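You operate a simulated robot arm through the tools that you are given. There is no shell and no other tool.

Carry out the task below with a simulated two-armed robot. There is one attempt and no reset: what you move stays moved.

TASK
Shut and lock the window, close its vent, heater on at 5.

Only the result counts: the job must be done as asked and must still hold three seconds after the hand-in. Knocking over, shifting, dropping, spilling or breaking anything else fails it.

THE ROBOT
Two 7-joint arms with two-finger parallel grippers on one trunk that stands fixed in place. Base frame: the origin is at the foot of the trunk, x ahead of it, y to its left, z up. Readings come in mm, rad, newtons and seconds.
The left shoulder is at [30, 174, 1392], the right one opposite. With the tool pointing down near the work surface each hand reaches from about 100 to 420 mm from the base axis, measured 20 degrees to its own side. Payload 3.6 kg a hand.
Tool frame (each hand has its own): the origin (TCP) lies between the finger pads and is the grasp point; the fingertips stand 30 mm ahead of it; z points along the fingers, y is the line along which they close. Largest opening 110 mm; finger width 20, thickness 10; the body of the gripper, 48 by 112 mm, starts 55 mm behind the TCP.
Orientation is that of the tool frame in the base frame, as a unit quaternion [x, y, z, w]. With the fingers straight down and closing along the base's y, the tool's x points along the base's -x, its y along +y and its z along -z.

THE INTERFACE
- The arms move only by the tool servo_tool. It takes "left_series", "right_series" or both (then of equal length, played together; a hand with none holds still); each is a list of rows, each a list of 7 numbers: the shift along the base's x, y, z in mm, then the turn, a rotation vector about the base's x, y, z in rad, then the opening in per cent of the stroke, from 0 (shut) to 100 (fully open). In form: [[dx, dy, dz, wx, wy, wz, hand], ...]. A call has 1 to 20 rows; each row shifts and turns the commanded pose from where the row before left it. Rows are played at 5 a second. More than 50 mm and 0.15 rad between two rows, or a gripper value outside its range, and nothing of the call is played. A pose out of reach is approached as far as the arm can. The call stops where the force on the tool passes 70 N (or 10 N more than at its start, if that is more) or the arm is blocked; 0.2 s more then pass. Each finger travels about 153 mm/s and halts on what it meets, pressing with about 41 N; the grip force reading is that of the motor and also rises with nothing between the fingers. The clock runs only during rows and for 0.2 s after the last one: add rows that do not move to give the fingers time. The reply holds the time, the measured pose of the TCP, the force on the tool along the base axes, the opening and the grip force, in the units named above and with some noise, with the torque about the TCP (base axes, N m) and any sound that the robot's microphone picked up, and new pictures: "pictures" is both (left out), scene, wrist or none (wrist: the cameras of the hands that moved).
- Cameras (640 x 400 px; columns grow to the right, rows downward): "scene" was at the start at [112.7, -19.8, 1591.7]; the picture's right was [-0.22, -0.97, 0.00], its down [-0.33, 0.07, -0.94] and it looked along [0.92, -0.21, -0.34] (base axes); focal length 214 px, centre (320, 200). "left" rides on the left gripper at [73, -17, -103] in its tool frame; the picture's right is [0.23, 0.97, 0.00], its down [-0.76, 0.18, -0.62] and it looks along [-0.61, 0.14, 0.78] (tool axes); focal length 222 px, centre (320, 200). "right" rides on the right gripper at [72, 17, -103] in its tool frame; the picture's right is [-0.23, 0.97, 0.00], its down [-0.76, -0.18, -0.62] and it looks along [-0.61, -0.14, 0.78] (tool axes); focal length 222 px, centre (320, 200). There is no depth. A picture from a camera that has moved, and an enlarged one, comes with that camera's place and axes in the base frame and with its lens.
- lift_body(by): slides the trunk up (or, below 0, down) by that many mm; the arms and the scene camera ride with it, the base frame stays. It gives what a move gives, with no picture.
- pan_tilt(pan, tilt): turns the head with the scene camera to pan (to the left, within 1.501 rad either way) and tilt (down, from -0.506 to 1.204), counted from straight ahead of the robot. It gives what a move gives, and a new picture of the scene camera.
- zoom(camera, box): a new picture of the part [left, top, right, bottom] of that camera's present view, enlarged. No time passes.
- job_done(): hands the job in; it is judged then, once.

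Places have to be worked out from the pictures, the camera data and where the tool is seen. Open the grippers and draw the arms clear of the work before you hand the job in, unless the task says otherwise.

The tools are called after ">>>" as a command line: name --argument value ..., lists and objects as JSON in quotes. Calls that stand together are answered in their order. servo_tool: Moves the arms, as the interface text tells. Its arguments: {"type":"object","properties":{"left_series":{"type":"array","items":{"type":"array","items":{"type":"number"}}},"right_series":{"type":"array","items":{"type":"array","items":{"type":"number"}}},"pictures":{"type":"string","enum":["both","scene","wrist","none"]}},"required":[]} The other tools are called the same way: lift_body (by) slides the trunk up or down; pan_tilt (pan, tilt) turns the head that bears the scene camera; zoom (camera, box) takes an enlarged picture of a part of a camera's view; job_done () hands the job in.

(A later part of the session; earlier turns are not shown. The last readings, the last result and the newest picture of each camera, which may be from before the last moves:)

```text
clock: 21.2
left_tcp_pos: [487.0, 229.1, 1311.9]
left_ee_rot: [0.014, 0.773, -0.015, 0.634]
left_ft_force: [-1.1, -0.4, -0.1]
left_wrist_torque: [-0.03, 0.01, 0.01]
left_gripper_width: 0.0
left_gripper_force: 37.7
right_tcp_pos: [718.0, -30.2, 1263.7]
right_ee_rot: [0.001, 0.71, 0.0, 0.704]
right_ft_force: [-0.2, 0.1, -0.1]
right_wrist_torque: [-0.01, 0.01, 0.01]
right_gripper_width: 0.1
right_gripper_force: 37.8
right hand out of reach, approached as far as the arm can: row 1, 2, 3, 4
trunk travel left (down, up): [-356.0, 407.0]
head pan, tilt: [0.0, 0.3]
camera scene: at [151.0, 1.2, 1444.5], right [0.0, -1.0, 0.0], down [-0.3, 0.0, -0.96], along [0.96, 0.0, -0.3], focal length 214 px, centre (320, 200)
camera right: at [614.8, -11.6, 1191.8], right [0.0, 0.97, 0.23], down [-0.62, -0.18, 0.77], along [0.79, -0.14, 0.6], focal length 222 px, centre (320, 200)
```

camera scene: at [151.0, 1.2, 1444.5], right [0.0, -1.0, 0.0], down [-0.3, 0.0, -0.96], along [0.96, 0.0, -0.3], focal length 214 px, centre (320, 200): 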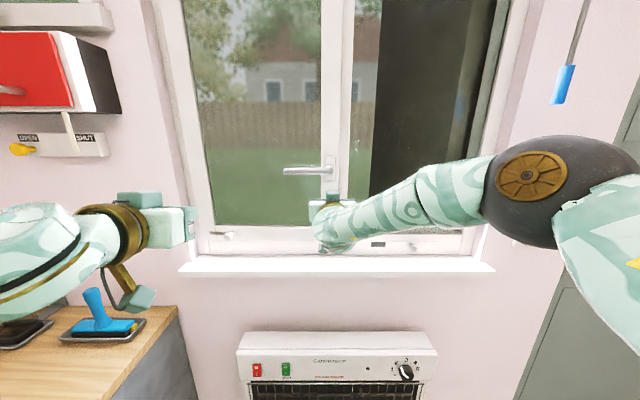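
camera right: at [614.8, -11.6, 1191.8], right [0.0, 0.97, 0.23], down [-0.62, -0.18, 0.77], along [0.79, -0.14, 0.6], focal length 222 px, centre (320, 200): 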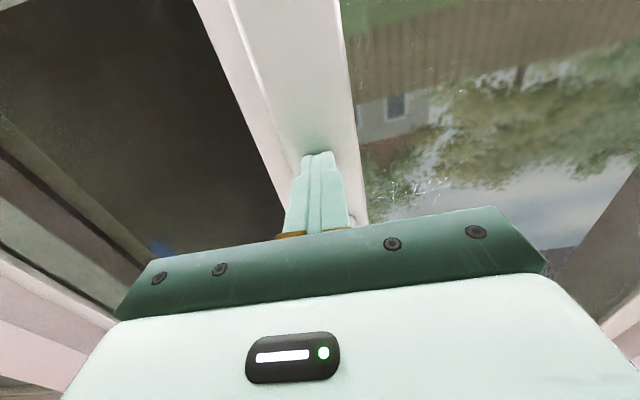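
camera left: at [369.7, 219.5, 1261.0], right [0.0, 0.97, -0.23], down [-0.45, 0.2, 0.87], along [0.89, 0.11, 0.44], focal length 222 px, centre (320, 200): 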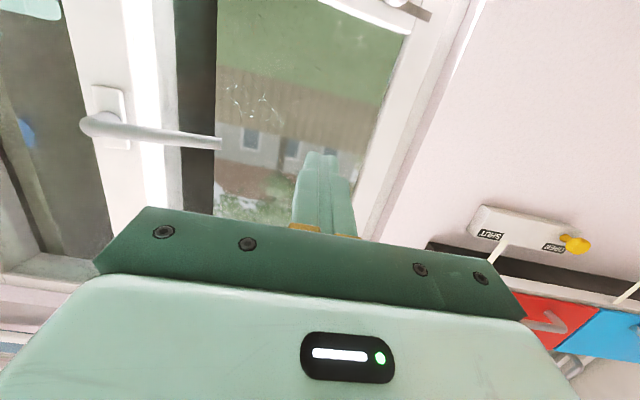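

The sash is nearly closed. I continue forward in small steps until resistance.

>>> servo_tool --right_series '[[8, 0, 0, 0, 0, 0, 0], [8, 0, 0, 0, 0, 0, 0], [8, 0, 0, 0, 0, 0, 0], [6, 0, 0, 0, 0, 0, 0], [6, 0, 0, 0, 0, 0, 0], [6, 0, 0, 0, 0, 0, 0]]' --pictures "both"

```text
clock: 22.4
left_tcp_pos: [474.0, 225.7, 1318.7]
left_ee_rot: [0.014, 0.77, -0.014, 0.638]
left_ft_force: [-0.6, -0.3, -0.4]
left_wrist_torque: [0.01, 0.0, 0.03]
left_gripper_width: 0.0
left_gripper_force: 37.6
right_tcp_pos: [738.1, -30.3, 1263.6]
right_ee_rot: [-0.001, 0.711, 0.003, 0.703]
right_ft_force: [-69.7, -17.6, -1.7]
right_wrist_torque: [-0.47, -0.58, -0.59]
right_gripper_width: 0.0
right_gripper_force: 37.3
trunk travel left (down, up): [-356.0, 407.0]
head pan, tilt: [0.0, 0.3]
stopped in row 5 (right hand): the force on the tool passed its limit at 80 N (the readings are from after the stop); the commanded pose is now the measured one
camera scene: at [135.0, -3.6, 1446.4], right [0.0, -1.0, 0.0], down [-0.29, 0.0, -0.96], along [0.96, 0.0, -0.29], focal length 214 px, centre (320, 200)
camera right: at [634.2, -12.4, 1192.2], right [0.0, 0.97, 0.23], down [-0.61, -0.18, 0.77], along [0.79, -0.14, 0.6], focal length 222 px, centre (320, 200)
```

scene: 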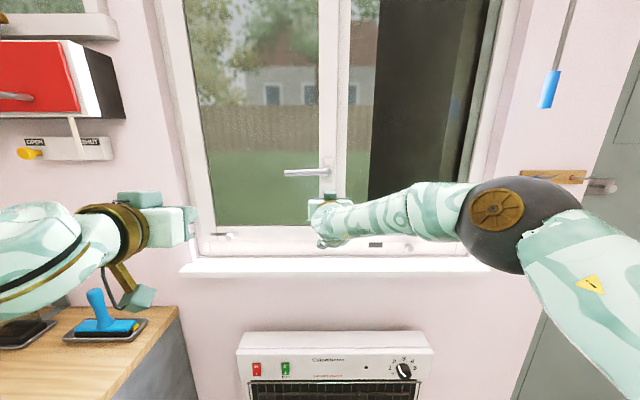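
right: 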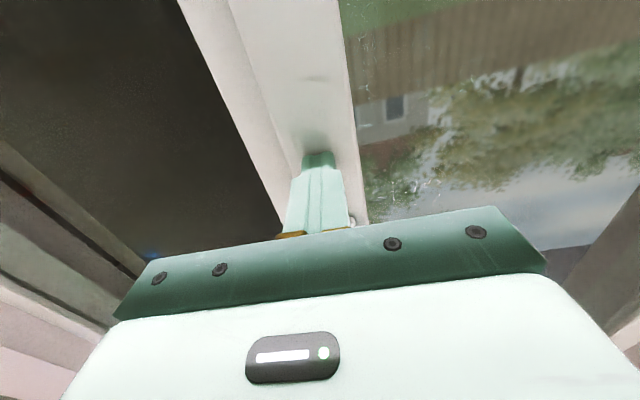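

The sash hit a firm stop with fingertips at x≈768. I ease off a little and inspect whether it's flush.

>>> servo_tool --right_series '[[-3, 0, 0, 0, 0, 0, 0], [-3, 0, 0, 0, 0, 0, 0]]' --pictures "scene"

>>> zoom --camera "scene" --box '[190, 150, 350, 260]'

>>> zoom --camera "left" --box '[60, 0, 460, 240]'

```text
clock: 23.0
left_tcp_pos: [480.1, 226.7, 1316.0]
left_ee_rot: [0.014, 0.772, -0.014, 0.636]
left_ft_force: [0.3, -0.4, 0.1]
left_wrist_torque: [0.02, 0.02, 0.0]
left_gripper_width: 0.1
left_gripper_force: 37.4
right_tcp_pos: [738.7, -30.1, 1264.5]
right_ee_rot: [-0.001, 0.711, 0.003, 0.703]
right_ft_force: [-38.1, -14.9, 7.8]
right_wrist_torque: [0.19, -0.62, -0.49]
right_gripper_width: 0.0
right_gripper_force: 37.4
trunk travel left (down, up): [-356.0, 407.0]
head pan, tilt: [0.0, 0.3]
camera scene: at [141.9, -1.9, 1445.6], right [0.0, -1.0, 0.0], down [-0.29, 0.0, -0.96], along [0.96, 0.0, -0.29], focal length 214 px, centre (320, 200)
```

scene: 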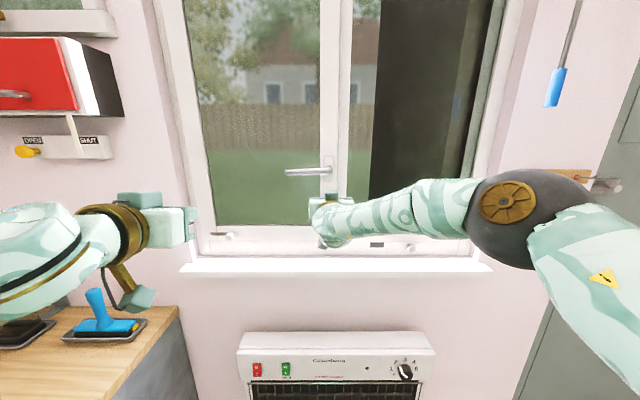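

```text
3.64 times, centred on (270, 205) of scene
camera zoom: at [141.9, -1.9, 1445.6], right [0.0, -1.0, 0.0], down [-0.29, 0.0, -0.96], along [0.96, 0.0, -0.29], focal length 780 px, centre (502, 182)
```

zoom: 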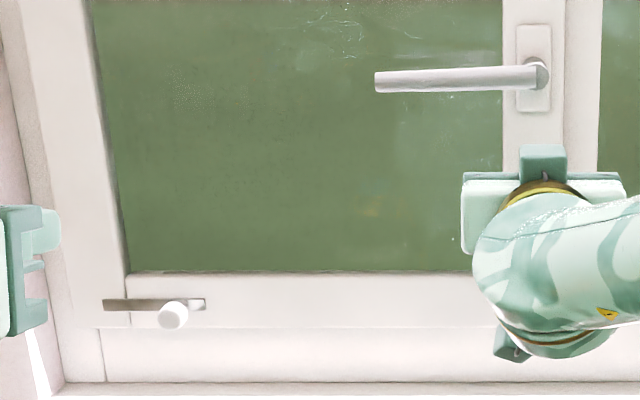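

```text
1.60 times, centred on (260, 120) of left
camera zoom: at [362.9, 215.4, 1264.3], right [-0.01, 0.97, -0.23], down [-0.46, 0.2, 0.87], along [0.89, 0.11, 0.45], focal length 355 px, centre (416, 328)
```

zoom: 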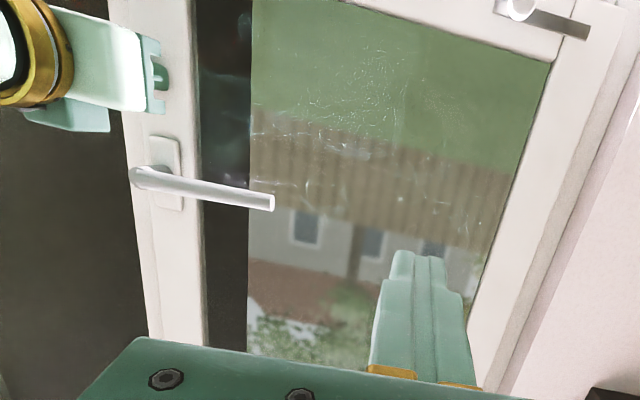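

The sash now looks flush and parallel with the frame; the lever spans y≈-31 to 91 at z≈1348, x≈725. I retract the right hand to the right so the lever can swing down, and check the sash stays shut.

>>> servo_tool --right_series '[[-20, 0, 0, 0, 0, 0, 0], [-30, 0, 0, 0, 0, 0, 0], [-30, -10, 0, 0, 0, 0, 0], [-30, -40, 0, 0, 0, 0, 0], [-30, -45, 0, 0, 0, 0, 0], [-20, -45, 0, 0, 0, 0, 0], [0, -30, 0, 0, 0, 0, 0]]' --pictures "both"

>>> zoom --camera "scene" --box '[190, 150, 350, 260]'

```text
refused: row 5 steps farther than a row can; nothing moved
```

```text
3.64 times, centred on (270, 205) of scene
camera zoom: at [141.9, -1.9, 1445.6], right [0.0, -1.0, 0.0], down [-0.29, 0.0, -0.96], along [0.96, 0.0, -0.29], focal length 780 px, centre (502, 182)
```

zoom: 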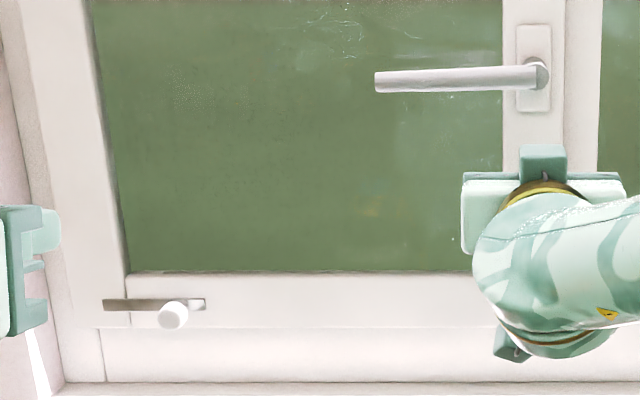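

The move was refused for one over-long row; I repeat with shorter steps.

>>> servo_tool --right_series '[[-20, 0, 0, 0, 0, 0, 0], [-30, 0, 0, 0, 0, 0, 0], [-30, -10, 0, 0, 0, 0, 0], [-30, -38, 0, 0, 0, 0, 0], [-25, -40, 0, 0, 0, 0, 0], [-20, -40, 0, 0, 0, 0, 0], [0, -40, 0, 0, 0, 0, 0]]' --pictures "both"

>>> zoom --camera "scene" --box '[190, 150, 350, 260]'

```text
clock: 24.6
left_tcp_pos: [487.9, 229.9, 1311.1]
left_ee_rot: [0.013, 0.774, -0.014, 0.633]
left_ft_force: [0.1, -0.5, -0.3]
left_wrist_torque: [0.01, -0.02, 0.04]
left_gripper_width: 0.2
left_gripper_force: 37.6
right_tcp_pos: [594.9, -111.8, 1346.4]
right_ee_rot: [0.001, 0.718, -0.001, 0.696]
right_ft_force: [0.4, 0.0, -0.7]
right_wrist_torque: [-0.02, 0.0, 0.04]
right_gripper_width: 0.0
right_gripper_force: 38.0
right hand out of reach, approached as far as the arm can: row 3, 4, 5, 6, 7
trunk travel left (down, up): [-356.0, 407.0]
head pan, tilt: [0.0, 0.3]
camera scene: at [150.8, -0.3, 1444.5], right [0.0, -1.0, 0.0], down [-0.3, 0.0, -0.96], along [0.96, 0.0, -0.3], focal length 214 px, centre (320, 200)
camera right: at [489.1, -92.8, 1276.7], right [0.01, 0.97, 0.23], down [-0.6, -0.18, 0.78], along [0.8, -0.14, 0.58], focal length 222 px, centre (320, 200)
```

scene: 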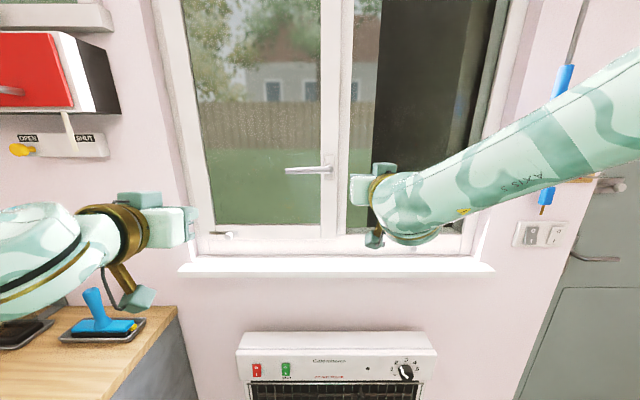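
right: 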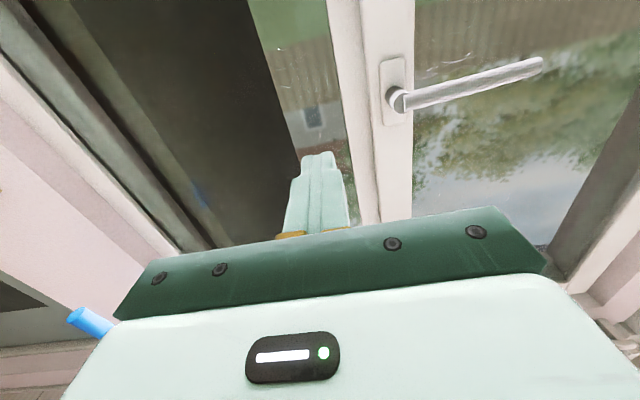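

```text
3.64 times, centred on (270, 205) of scene
camera zoom: at [150.8, -0.3, 1444.5], right [0.0, -1.0, 0.0], down [-0.3, 0.0, -0.96], along [0.96, 0.0, -0.3], focal length 780 px, centre (502, 182)
```

zoom: 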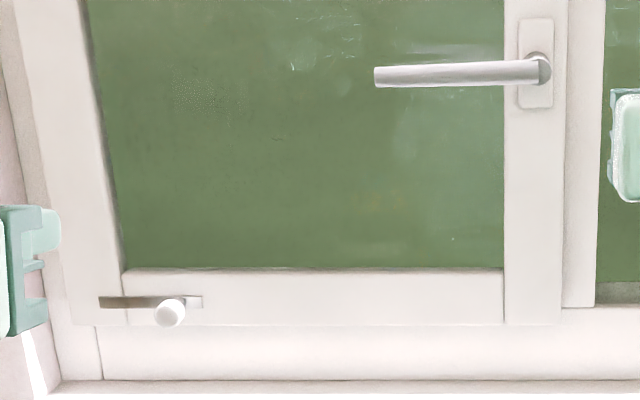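

The sash stays shut. I move the right hand further right to clear room, while the left hand comes in above the lever.

>>> servo_tool --left_series '[[25, -25, 12, 0, -0.03, 0, 0], [25, -25, 12, 0, -0.03, 0, 0], [25, -25, 12, 0, -0.03, 0, 0], [25, -25, 12, 0, -0.03, 0, 0], [25, -25, 12, 0, -0.03, 0, 0], [20, -25, 12, 0, -0.03, 0, 0]]' --right_series '[[-10, -40, 0, 0, 0, 0, 0], [-10, -40, 0, 0, 0, 0, 0], [-10, -40, 0, 0, 0, 0, 0], [-10, -20, 0, 0, 0, 0, 0], [-10, 0, 0, 0, 0, 0, 0], [0, 0, 0, 0, 0, 0, 0]]' --pictures "both"

```text
clock: 26.0
left_tcp_pos: [633.2, 78.8, 1383.7]
left_ee_rot: [0.015, 0.714, -0.014, 0.7]
left_ft_force: [-0.2, -0.4, -0.3]
left_wrist_torque: [0.0, -0.01, 0.0]
left_gripper_width: 0.0
left_gripper_force: 37.9
right_tcp_pos: [541.2, -240.7, 1400.6]
right_ee_rot: [-0.001, 0.715, 0.001, 0.7]
right_ft_force: [-0.6, 0.2, 0.5]
right_wrist_torque: [-0.03, 0.01, -0.01]
right_gripper_width: 0.0
right_gripper_force: 38.0
right hand out of reach, approached as far as the arm can: row 1, 2, 3, 4
trunk travel left (down, up): [-356.0, 407.0]
head pan, tilt: [0.0, 0.3]
camera scene: at [151.6, -0.4, 1444.4], right [0.0, -1.0, 0.0], down [-0.3, 0.0, -0.95], along [0.95, 0.0, -0.3], focal length 214 px, centre (320, 200)
camera right: at [436.4, -223.1, 1329.9], right [0.0, 0.97, 0.23], down [-0.61, -0.18, 0.77], along [0.8, -0.14, 0.59], focal length 222 px, centre (320, 200)
camera left: at [527.8, 65.9, 1313.4], right [0.03, 0.97, -0.23], down [-0.6, 0.2, 0.77], along [0.8, 0.11, 0.59], focal length 222 px, centre (320, 200)
```

scene: 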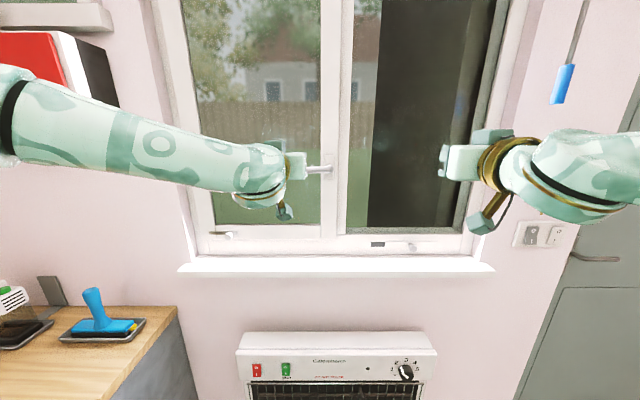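
right: 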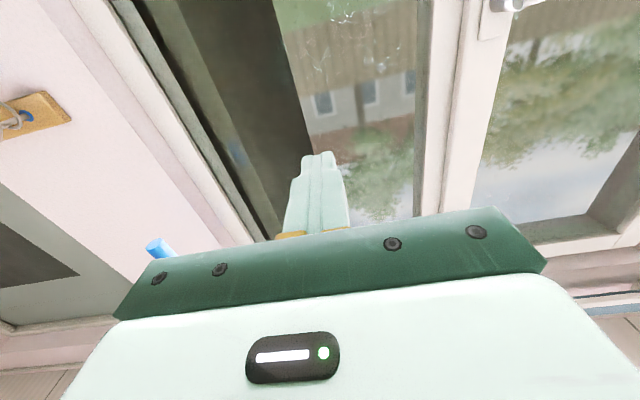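
left: 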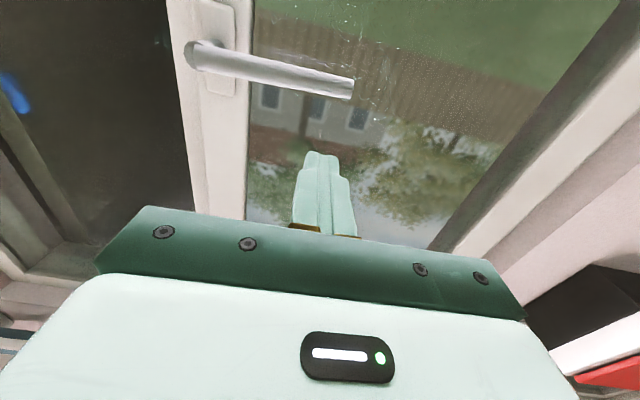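

The finger is above the lever and left of the hub. I advance so the fingertips reach past the lever (x≈735), then press it down along its arc.

>>> servo_tool --left_series '[[25, -4, 0, 0, 0, 0, 0], [25, -4, 0, 0, 0, 0, 0], [22, -3, 0, 0, 0, 0, 0], [0, -2, -8, 0, 0, 0, 0], [0, -2, -8, 0, 0, 0, 0], [0, 1, -12, 0, 0, 0, 0], [0, 1, -13, 0, 0, 0, 0]]' --pictures "both"

```text
clock: 27.6
left_tcp_pos: [704.5, 66.5, 1342.4]
left_ee_rot: [0.013, 0.713, -0.012, 0.701]
left_ft_force: [0.4, -1.5, 2.2]
left_wrist_torque: [-0.03, -0.04, 0.01]
left_gripper_width: 0.0
left_gripper_force: 37.8
right_tcp_pos: [540.3, -238.7, 1403.1]
right_ee_rot: [-0.002, 0.713, 0.002, 0.701]
right_ft_force: [0.4, 0.1, -0.1]
right_wrist_torque: [-0.02, 0.02, -0.02]
right_gripper_width: 0.0
right_gripper_force: 38.1
trunk travel left (down, up): [-356.0, 407.0]
head pan, tilt: [0.0, 0.3]
camera scene: at [150.7, 0.4, 1444.5], right [0.0, -1.0, 0.0], down [-0.3, 0.0, -0.96], along [0.96, 0.0, -0.3], focal length 214 px, centre (320, 200)
camera left: at [598.3, 54.6, 1272.1], right [0.03, 0.97, -0.23], down [-0.6, 0.2, 0.77], along [0.8, 0.11, 0.59], focal length 222 px, centre (320, 200)
```

scene: 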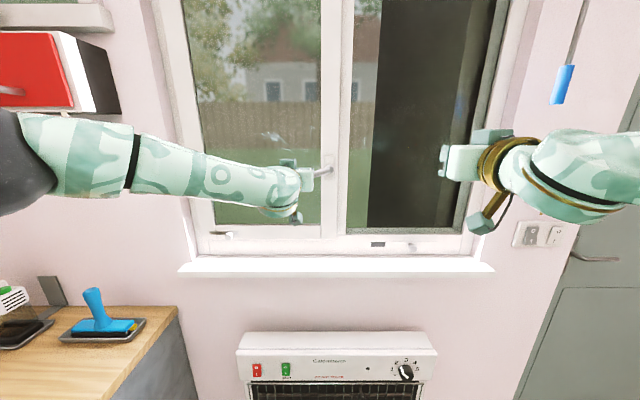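
left: 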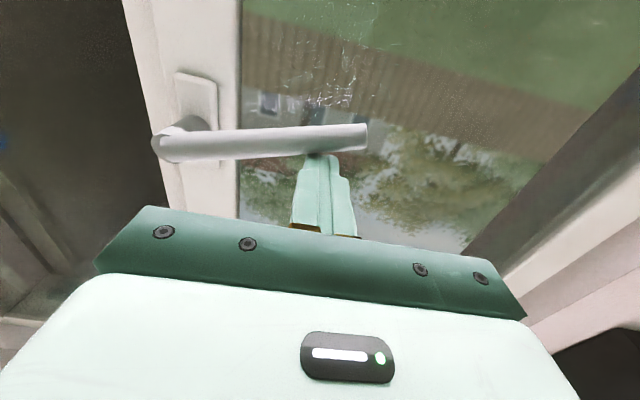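

The lever is starting to rotate downward with little force. I continue along the arc.

>>> servo_tool --left_series '[[0, -2, -12, 0, 0, 0, 0], [0, -3, -13, 0, 0, 0, 0], [0, -5, -12, 0, 0, 0, 0], [0, -6, -11, 0, 0, 0, 0], [0, -8, -10, 0, 0, 0, 0], [0, -8, -9, 0, 0, 0, 0], [0, -10, -7, 0, 0, 0, 0], [0, -11, -7, 0, 0, 0, 0]]' --pictures "both"

```text
clock: 29.4
left_tcp_pos: [706.9, 11.0, 1264.9]
left_ee_rot: [0.013, 0.714, -0.013, 0.7]
left_ft_force: [0.0, -0.2, 0.6]
left_wrist_torque: [0.0, -0.01, 0.02]
left_gripper_width: 0.0
left_gripper_force: 37.5
left hand out of reach, approached as far as the arm can: row 5
right_tcp_pos: [540.8, -238.5, 1402.2]
right_ee_rot: [-0.003, 0.714, 0.002, 0.7]
right_ft_force: [-0.1, 0.2, 0.7]
right_wrist_torque: [-0.01, 0.0, -0.01]
right_gripper_width: 0.2
right_gripper_force: 37.8
trunk travel left (down, up): [-356.0, 407.0]
head pan, tilt: [0.0, 0.3]
camera scene: at [151.0, 0.5, 1444.4], right [0.0, -1.0, 0.0], down [-0.3, 0.0, -0.96], along [0.96, 0.0, -0.3], focal length 214 px, centre (320, 200)
camera left: at [599.5, -1.1, 1192.6], right [0.03, 0.97, -0.23], down [-0.6, 0.2, 0.77], along [0.8, 0.11, 0.59], focal length 222 px, centre (320, 200)
```

scene: 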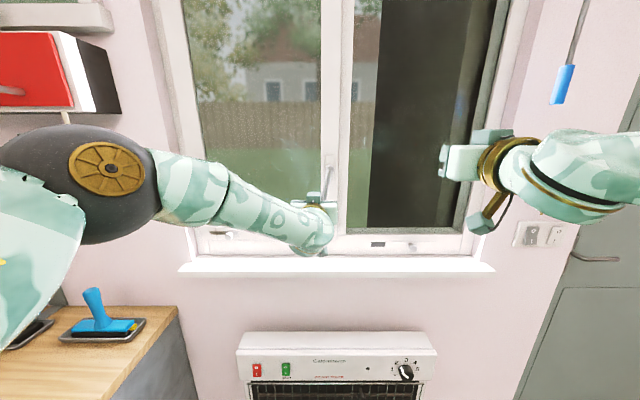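
left: 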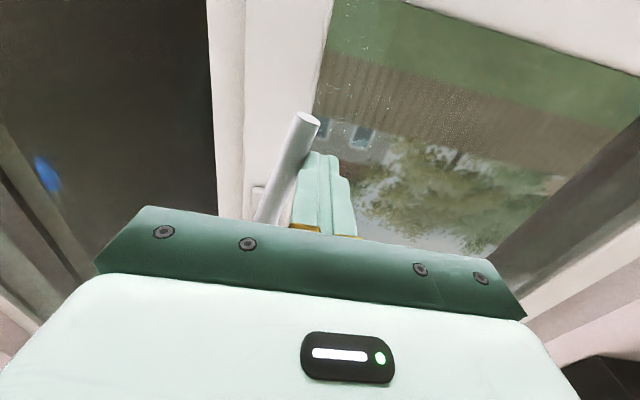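

The lever is around 70° down. I push on rightwards (−y) until it stops.

>>> servo_tool --left_series '[[0, -8, -4, 0, 0, 0, 0], [0, -8, -4, 0, 0, 0, 0], [0, -7, -3, 0, 0, 0, 0], [0, -6, -1, 0, 0, 0, 0], [0, -5, 0, 0, 0, 0, 0], [0, -4, 0, 0, 0, 0, 0], [0, -4, 0, 0, 0, 0, 0], [0, -4, 0, 0, 0, 0, 0]]' --pictures "both"

```text
clock: 31.2
left_tcp_pos: [705.8, -13.6, 1253.1]
left_ee_rot: [0.0, 0.712, -0.011, 0.702]
left_ft_force: [-18.1, 65.5, -9.3]
left_wrist_torque: [0.01, 0.18, 1.25]
left_gripper_width: 0.0
left_gripper_force: 37.9
right_tcp_pos: [537.3, -226.4, 1405.3]
right_ee_rot: [-0.007, 0.714, -0.001, 0.701]
right_ft_force: [-0.1, 0.5, 1.0]
right_wrist_torque: [0.0, 0.01, 0.0]
right_gripper_width: 0.1
right_gripper_force: 37.9
trunk travel left (down, up): [-356.0, 407.0]
head pan, tilt: [0.0, 0.3]
camera scene: at [147.8, 16.0, 1444.6], right [0.01, -1.0, 0.01], down [-0.29, -0.01, -0.96], along [0.96, 0.0, -0.29], focal length 214 px, centre (320, 200)
camera left: at [600.7, -28.6, 1182.6], right [0.01, 0.97, -0.24], down [-0.61, 0.2, 0.77], along [0.79, 0.14, 0.59], focal length 222 px, centre (320, 200)
```

scene: 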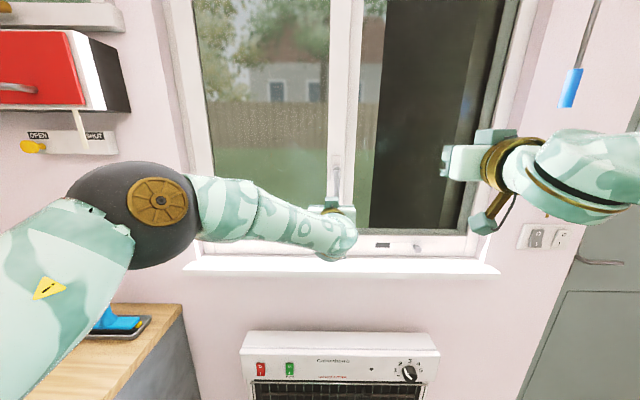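
left: 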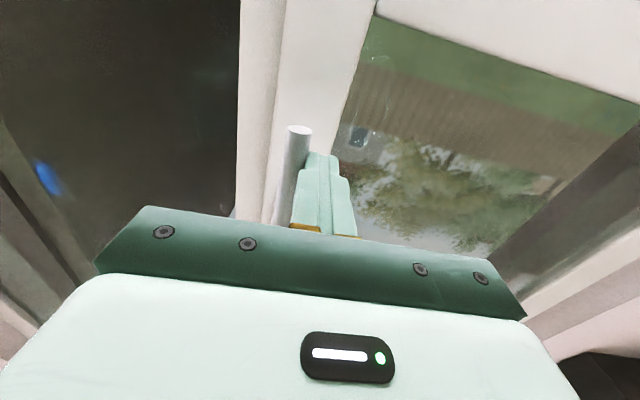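

The lever reached a firm stop pointing straight down. I release sideways and back off, then inspect.

>>> servo_tool --left_series '[[0, 10, 0, 0, 0, 0, 0], [0, 15, 0, 0, 0, 0, 0], [-20, 15, 0, 0, 0, 0, 0], [-30, 20, 0, 0, 0, 0, 0], [-30, 30, 0, 0, 0, 0, 0], [-30, 35, 0, 0, 0, 0, 0], [-10, 35, 0, 0, 0, 0, 0]]' --pictures "both"

>>> zoom --camera "scene" --box '[190, 130, 350, 260]'

>>> zoom --camera "left" --box '[0, 0, 400, 240]'

```text
clock: 32.8
left_tcp_pos: [581.9, 58.8, 1313.7]
left_ee_rot: [0.011, 0.717, -0.011, 0.697]
left_ft_force: [0.0, -0.3, -0.3]
left_wrist_torque: [-0.01, -0.02, 0.0]
left_gripper_width: 0.1
left_gripper_force: 38.1
left hand out of reach, approached as far as the arm can: row 3, 4, 5, 6, 7
right_tcp_pos: [539.8, -238.5, 1402.5]
right_ee_rot: [-0.003, 0.715, 0.002, 0.7]
right_ft_force: [-0.8, -0.2, -0.1]
right_wrist_torque: [-0.01, -0.01, -0.02]
right_gripper_width: 0.0
right_gripper_force: 37.6
trunk travel left (down, up): [-356.0, 407.0]
head pan, tilt: [0.0, 0.3]
camera scene: at [150.8, 1.9, 1444.5], right [0.0, -1.0, 0.0], down [-0.3, 0.0, -0.96], along [0.96, 0.0, -0.3], focal length 214 px, centre (320, 200)
camera left: at [475.8, 46.2, 1244.4], right [0.02, 0.97, -0.23], down [-0.6, 0.2, 0.78], along [0.8, 0.12, 0.58], focal length 222 px, centre (320, 200)
```

scene: 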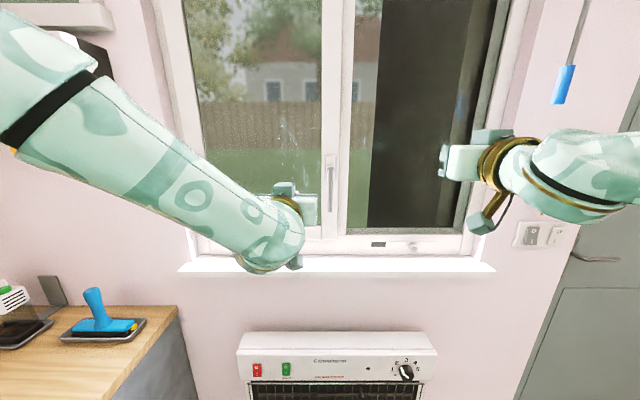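
left: 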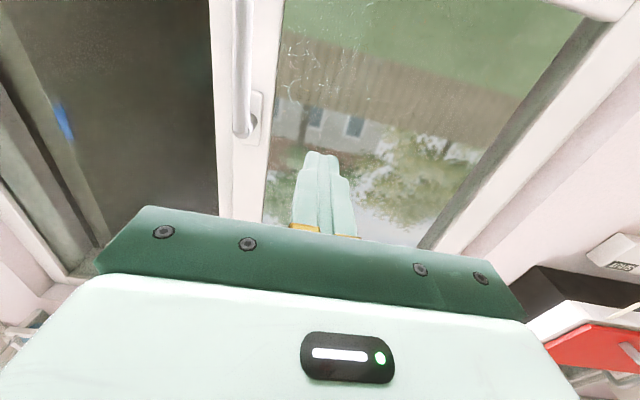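

```text
3.08 times, centred on (270, 195) of scene
camera zoom: at [150.8, 1.9, 1444.5], right [0.0, -1.0, 0.0], down [-0.3, 0.0, -0.96], along [0.96, 0.0, -0.3], focal length 660 px, centre (474, 215)
```

zoom: 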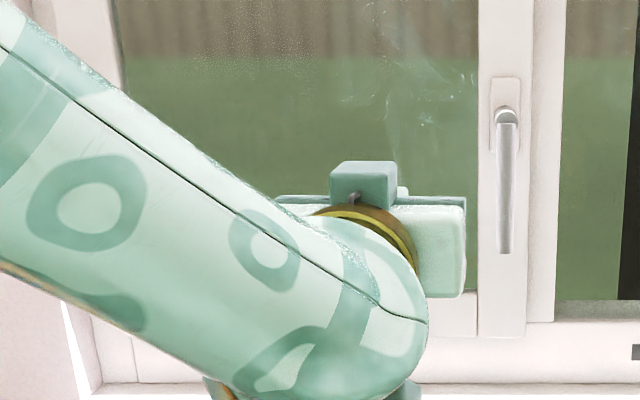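

```text
1.60 times, centred on (200, 120) of left
camera zoom: at [475.8, 46.2, 1244.4], right [0.02, 0.97, -0.23], down [-0.6, 0.2, 0.78], along [0.8, 0.12, 0.58], focal length 355 px, centre (512, 328)
```

zoom: 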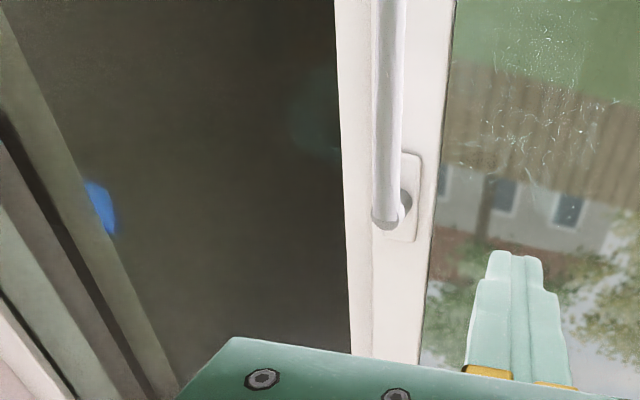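

The handle is vertical and the sash flush. Now I inspect the lower-left knob on the sash with the left wrist camera to understand what it is.

>>> servo_tool --left_series '[[-10, 34, -10, 0, 0.12, 0, 0], [0, 34, -20, 0, 0.12, 0, 0], [0, 34, -20, 0, 0.12, 0, 0], [5, 34, -20, 0, 0.12, 0, 0], [10, 34, -20, 0, 0.12, 0, 0], [10, 34, -20, 0, 0.12, 0, 0]]' --pictures "both"

>>> zoom --camera "left" --box '[240, 80, 440, 205]'

>>> zoom --camera "scene" --box '[260, 220, 440, 270]'

```text
clock: 34.2
left_tcp_pos: [597.8, 263.4, 1203.7]
left_ee_rot: [0.008, 0.915, -0.018, 0.403]
left_ft_force: [-0.1, -0.2, 0.4]
left_wrist_torque: [-0.01, 0.03, -0.01]
left_gripper_width: 0.0
left_gripper_force: 37.5
right_tcp_pos: [540.4, -237.7, 1402.4]
right_ee_rot: [-0.002, 0.714, 0.001, 0.7]
right_ft_force: [-0.6, 0.3, -0.2]
right_wrist_torque: [-0.01, -0.03, 0.03]
right_gripper_width: 0.0
right_gripper_force: 37.6
trunk travel left (down, up): [-356.0, 407.0]
head pan, tilt: [0.0, 0.3]
camera scene: at [151.3, 2.4, 1444.4], right [0.0, -1.0, 0.0], down [-0.3, 0.0, -0.95], along [0.95, 0.0, -0.3], focal length 214 px, centre (320, 200)
camera left: at [472.2, 251.9, 1219.9], right [-0.12, 0.97, -0.19], down [0.06, 0.2, 0.98], along [0.99, 0.11, -0.08], focal length 222 px, centre (320, 200)
```

scene: 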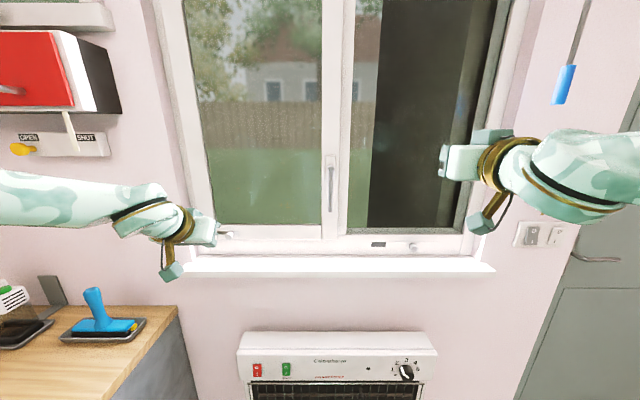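
left: 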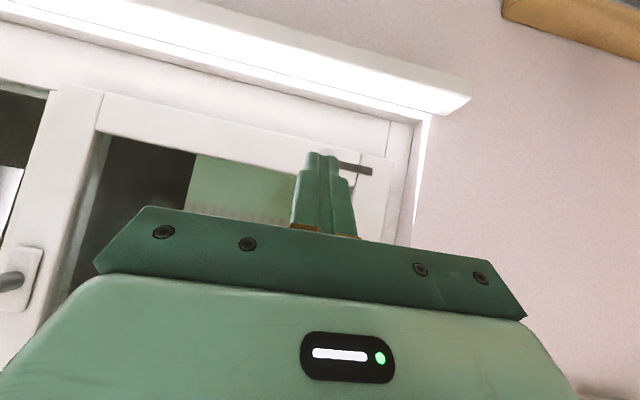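

```text
3.20 times, centred on (340, 142) of left
camera zoom: at [472.2, 251.9, 1219.9], right [-0.12, 0.97, -0.19], down [0.06, 0.2, 0.98], along [0.99, 0.11, -0.08], focal length 711 px, centre (256, 384)
```

zoom: 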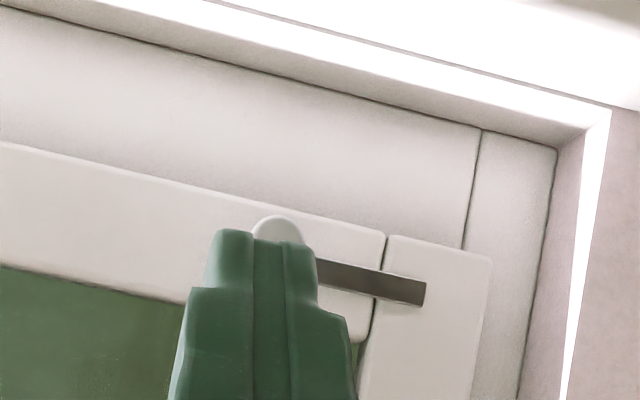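

```text
3.56 times, centred on (350, 245) of scene
camera zoom: at [151.3, 2.4, 1444.4], right [0.0, -1.0, 0.0], down [-0.3, 0.0, -0.95], along [0.95, 0.0, -0.3], focal length 763 px, centre (213, 40)
```

zoom: 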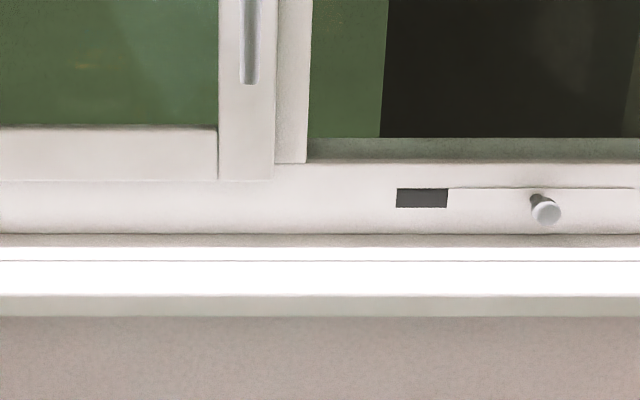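

The bar with the knob sits wholly on the sash. I open the left gripper and go closer with the camera to see it in detail.

>>> servo_tool --left_series '[[0, 10, 10, 0, 0, 0, 100], [20, 10, 10, 0, 0, 0, 100], [30, 10, 0, 0, 0, 0, 100], [30, 10, 0, 0, 0, 0, 100]]' --pictures "wrist"

>>> zoom --camera "left" --box '[230, 60, 410, 172]'

```text
clock: 35.2
left_tcp_pos: [678.5, 303.4, 1222.8]
left_ee_rot: [0.008, 0.915, -0.018, 0.403]
left_ft_force: [0.1, -0.8, 0.1]
left_wrist_torque: [-0.01, 0.05, 0.03]
left_gripper_width: 110.3
left_gripper_force: 0.0
right_tcp_pos: [540.8, -239.0, 1401.7]
right_ee_rot: [-0.003, 0.715, 0.002, 0.699]
right_ft_force: [-0.2, 0.4, 0.0]
right_wrist_torque: [-0.01, -0.01, -0.03]
right_gripper_width: 0.0
right_gripper_force: 37.8
trunk travel left (down, up): [-356.0, 407.0]
head pan, tilt: [0.0, 0.3]
camera left: at [551.8, 291.5, 1239.4], right [-0.12, 0.97, -0.19], down [0.06, 0.2, 0.98], along [0.99, 0.11, -0.08], focal length 222 px, centre (320, 200)
```

left: 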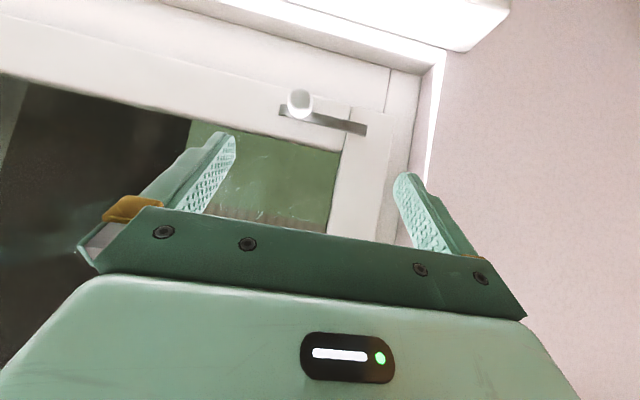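

```text
3.56 times, centred on (320, 116) of left
camera zoom: at [551.8, 291.5, 1239.4], right [-0.12, 0.97, -0.19], down [0.06, 0.2, 0.98], along [0.99, 0.11, -0.08], focal length 790 px, centre (320, 499)
```

zoom: 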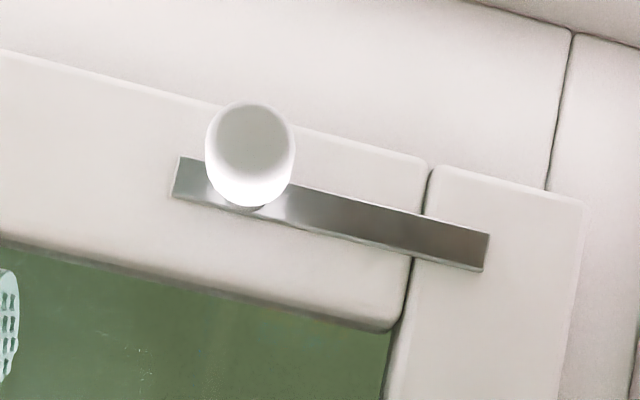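

It is a metal bar with a knob wholly on the sash (probably a stay), so I leave it. Before the vent I check the top of the window and where the hanging blue-gripped rod leads.

>>> pan_tilt --pan -0.3 --tilt -0.45

>>> zoom --camera "scene" --box '[260, 150, 560, 340]'

```text
clock: 36.3
left_tcp_pos: [675.6, 302.8, 1223.8]
left_ee_rot: [0.009, 0.915, -0.018, 0.404]
left_ft_force: [-1.4, 0.0, -0.3]
left_wrist_torque: [0.03, 0.03, -0.01]
left_gripper_width: 110.2
left_gripper_force: 0.0
right_tcp_pos: [540.9, -238.5, 1401.4]
right_ee_rot: [-0.002, 0.714, 0.002, 0.7]
right_ft_force: [-0.6, 0.3, 0.5]
right_wrist_torque: [-0.01, 0.0, -0.01]
right_gripper_width: 0.0
right_gripper_force: 37.7
trunk travel left (down, up): [-356.0, 407.0]
head pan, tilt: [-0.3, -0.45]
camera scene: at [124.5, -19.7, 1508.9], right [-0.29, -0.96, 0.0], down [0.41, -0.13, -0.9], along [0.86, -0.27, 0.43], focal length 214 px, centre (320, 200)
```

scene: 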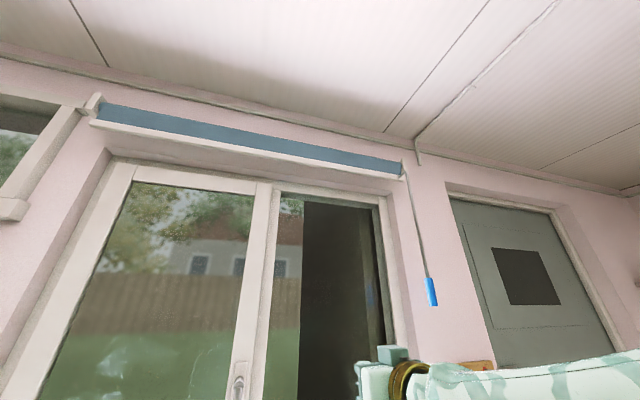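

```text
2.11 times, centred on (410, 245) of scene
camera zoom: at [124.5, -19.7, 1508.9], right [-0.29, -0.96, 0.0], down [0.41, -0.13, -0.9], along [0.86, -0.27, 0.43], focal length 452 px, centre (130, 105)
```

zoom: 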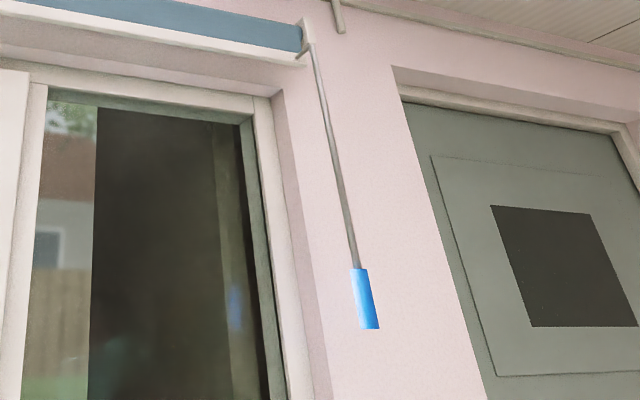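

That is a roller blind with its wand, so not relevant; the vent is the slider on the fixed pane (knob ≈(744, -292, 1098), open slot y≈-169…-217). I swing the right hand to a 45° forward-down pose near the knob, to its right side.

>>> servo_tool --right_series '[[15, -12, -25, 0, 0.094, 0, 0], [15, -12, -25, 0, 0.094, 0, 0], [15, -12, -25, 0, 0.094, 0, 0], [15, -12, -25, 0, 0.094, 0, 0], [15, -12, -25, 0, 0.094, 0, 0], [15, -12, -25, 0, 0.094, 0, 0], [15, -12, -25, 0, 0.094, 0, 0], [15, -12, -25, 0, 0.094, 0, 0]]' --pictures "none"

>>> pan_tilt --pan -0.3 --tilt 0.35

>>> zoom --camera "right" --box '[0, 0, 640, 400]'

```text
clock: 38.1
left_tcp_pos: [677.7, 302.3, 1222.4]
left_ee_rot: [0.008, 0.915, -0.018, 0.404]
left_ft_force: [0.3, 0.2, 0.2]
left_wrist_torque: [0.0, 0.01, -0.01]
left_gripper_width: 110.1
left_gripper_force: 0.0
right_tcp_pos: [661.6, -335.5, 1201.1]
right_ee_rot: [-0.001, 0.922, 0.003, 0.386]
right_ft_force: [0.2, -0.4, -0.1]
right_wrist_torque: [-0.02, 0.0, -0.01]
right_gripper_width: 0.0
right_gripper_force: 38.0
trunk travel left (down, up): [-356.0, 407.0]
head pan, tilt: [-0.3, -0.45]
```

```text
clock: 39.2
left_tcp_pos: [676.5, 301.9, 1223.4]
left_ee_rot: [0.009, 0.914, -0.018, 0.404]
left_ft_force: [-0.7, -0.3, 0.6]
left_wrist_torque: [-0.01, 0.03, -0.01]
left_gripper_width: 110.2
left_gripper_force: 0.1
right_tcp_pos: [660.6, -334.9, 1202.3]
right_ee_rot: [-0.002, 0.922, 0.003, 0.388]
right_ft_force: [-0.5, -0.2, -0.2]
right_wrist_torque: [0.01, 0.01, 0.03]
right_gripper_width: 0.0
right_gripper_force: 37.6
trunk travel left (down, up): [-356.0, 407.0]
head pan, tilt: [-0.3, 0.351]
camera scene: at [146.4, -26.5, 1439.8], right [-0.3, -0.96, 0.0], down [-0.33, 0.1, -0.94], along [0.9, -0.28, -0.34], focal length 214 px, centre (320, 200)
```

scene: 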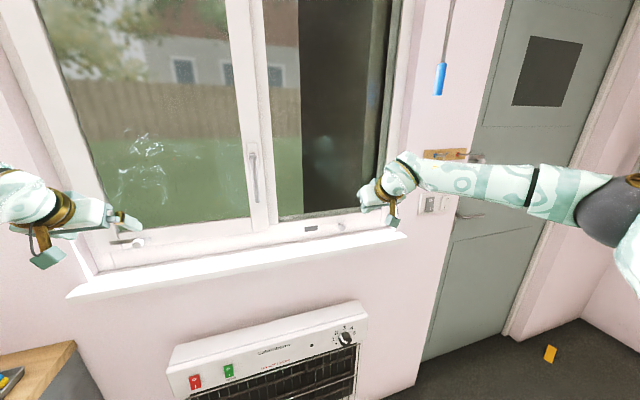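

```text
1.00 times, centred on (320, 200) of right (not enlarged: the box is as wide or as high as the picture)
camera zoom: at [536.1, -318.0, 1221.8], right [0.15, 0.97, 0.17], down [0.09, -0.18, 0.98], along [0.98, -0.14, -0.11], focal length 222 px, centre (320, 200)
```

zoom: 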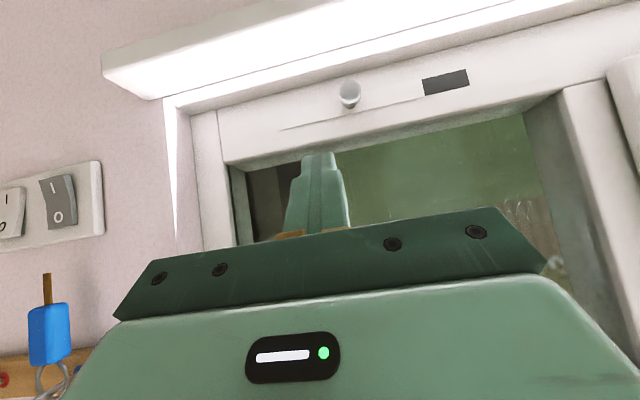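

The knob is at about (744, -296, 1096), my finger at y≈-335 is right of it. I advance along the finger direction so the tip reaches beside the knob's stem.

>>> servo_tool --right_series '[[16, 0, -19, 0, 0, 0, 0], [16, 0, -19, 0, 0, 0, 0], [16, 0, -19, 0, 0, 0, 0], [16, 0, -19, 0, 0, 0, 0], [14, 0, -16, 0, 0, 0, 0]]' --pictures "both"

>>> zoom --camera "scene" --box '[270, 170, 430, 270]'

```text
clock: 40.5
left_tcp_pos: [675.4, 303.5, 1223.2]
left_ee_rot: [0.009, 0.914, -0.019, 0.404]
left_ft_force: [-0.1, -0.2, 0.5]
left_wrist_torque: [-0.03, -0.02, -0.01]
left_gripper_width: 110.1
left_gripper_force: 0.1
right_tcp_pos: [738.4, -335.9, 1110.4]
right_ee_rot: [-0.001, 0.921, 0.002, 0.389]
right_ft_force: [0.3, -0.2, 0.3]
right_wrist_torque: [0.01, 0.02, -0.04]
right_gripper_width: 0.2
right_gripper_force: 37.3
trunk travel left (down, up): [-356.0, 407.0]
head pan, tilt: [-0.3, 0.351]
camera scene: at [147.2, -26.4, 1439.7], right [-0.3, -0.96, 0.0], down [-0.33, 0.1, -0.94], along [0.9, -0.28, -0.34], focal length 214 px, centre (320, 200)
camera right: at [614.6, -318.6, 1129.6], right [0.15, 0.97, 0.17], down [0.09, -0.18, 0.98], along [0.98, -0.14, -0.11], focal length 222 px, centre (320, 200)
```

scene: 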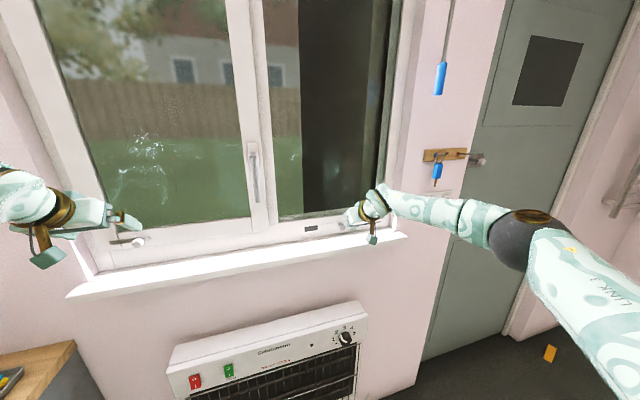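
right: 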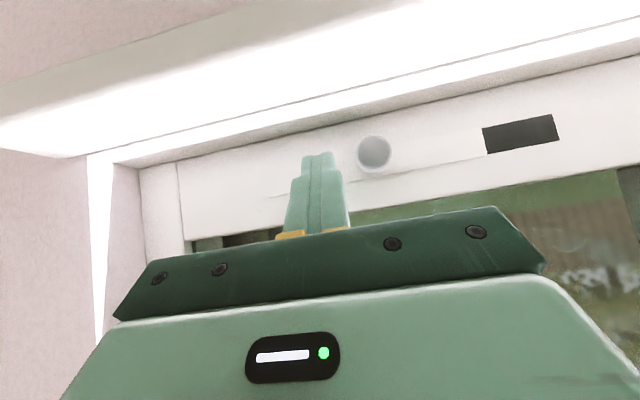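

```text
4.00 times, centred on (350, 220) of scene
camera zoom: at [147.2, -26.4, 1439.7], right [-0.3, -0.96, 0.0], down [-0.33, 0.1, -0.94], along [0.9, -0.28, -0.34], focal length 858 px, centre (200, 120)
```

zoom: 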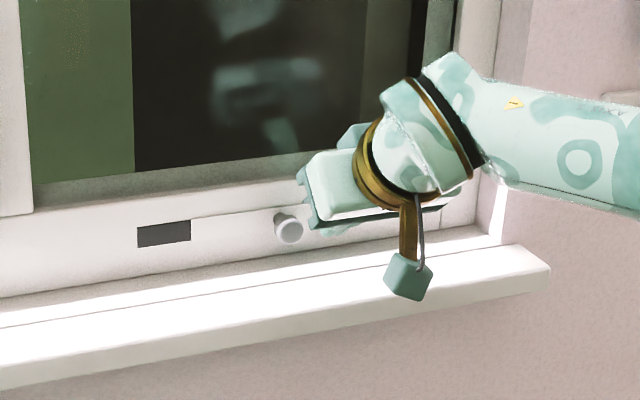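

The fingertip is level with the knob and just right of it. I push left (+y) in small steps to slide the vent shut.

>>> servo_tool --right_series '[[0, 6, 0, 0, 0, 0, 0], [0, 6, 0, 0, 0, 0, 0], [0, 6, 0, 0, 0, 0, 0], [0, 6, 0, 0, 0, 0, 0], [0, 6, 0, 0, 0, 0, 0]]' --pictures "wrist"

```text
clock: 41.6
left_tcp_pos: [676.4, 303.9, 1223.5]
left_ee_rot: [0.008, 0.915, -0.018, 0.403]
left_ft_force: [0.4, 0.1, 0.5]
left_wrist_torque: [-0.01, 0.02, 0.0]
left_gripper_width: 110.0
left_gripper_force: 0.1
right_tcp_pos: [737.8, -305.0, 1109.2]
right_ee_rot: [-0.001, 0.922, 0.002, 0.388]
right_ft_force: [1.3, -0.1, -0.8]
right_wrist_torque: [-0.03, 0.02, 0.02]
right_gripper_width: 0.0
right_gripper_force: 38.4
trunk travel left (down, up): [-356.0, 407.0]
head pan, tilt: [-0.3, 0.351]
camera right: at [613.8, -288.2, 1129.7], right [0.15, 0.97, 0.17], down [0.09, -0.18, 0.98], along [0.98, -0.14, -0.11], focal length 222 px, centre (320, 200)
```

right: 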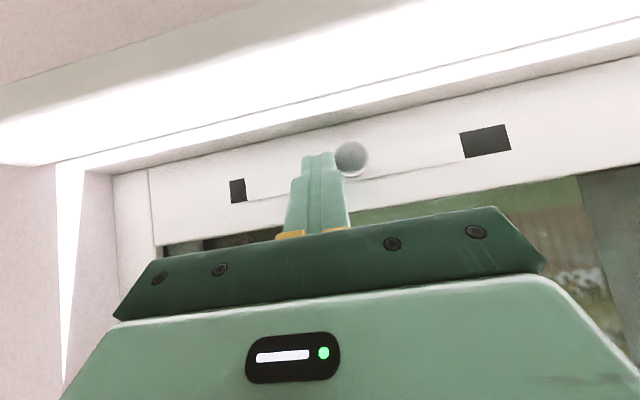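

Sliding left uncovers a dark patch at the right end as well. I look closely at both ends to tell the real opening from the mere recess.

>>> zoom --camera "right" --box '[200, 110, 360, 210]'

>>> zoom --camera "right" --box '[400, 100, 540, 180]'

>>> zoom --camera "scene" --box '[290, 210, 390, 250]'

```text
4.00 times, centred on (280, 160) of right
camera zoom: at [613.8, -288.2, 1129.7], right [0.15, 0.97, 0.17], down [0.09, -0.18, 0.98], along [0.98, -0.14, -0.11], focal length 888 px, centre (480, 360)
```

zoom: 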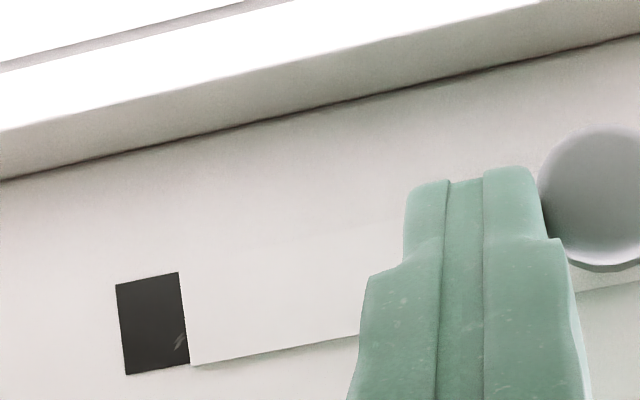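

```text
4.57 times, centred on (470, 140) of right
camera zoom: at [613.8, -288.2, 1129.7], right [0.15, 0.97, 0.17], down [0.09, -0.18, 0.98], along [0.98, -0.14, -0.11], focal length 1015 px, centre (-366, 474)
```

zoom: 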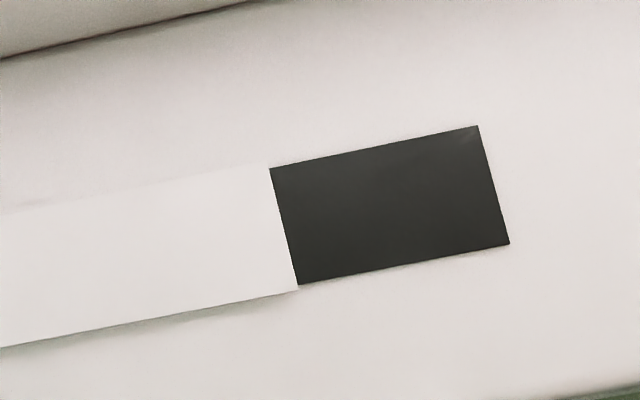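

```text
6.40 times, centred on (340, 230) of scene
camera zoom: at [146.8, -26.5, 1439.7], right [-0.3, -0.96, 0.0], down [-0.33, 0.1, -0.94], along [0.9, -0.28, -0.34], focal length 1373 px, centre (192, 8)
```

zoom: 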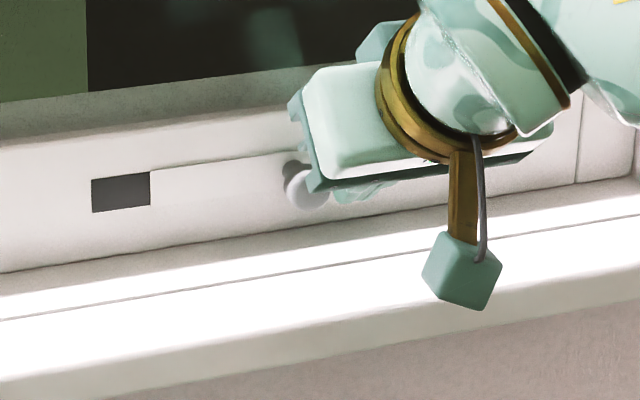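

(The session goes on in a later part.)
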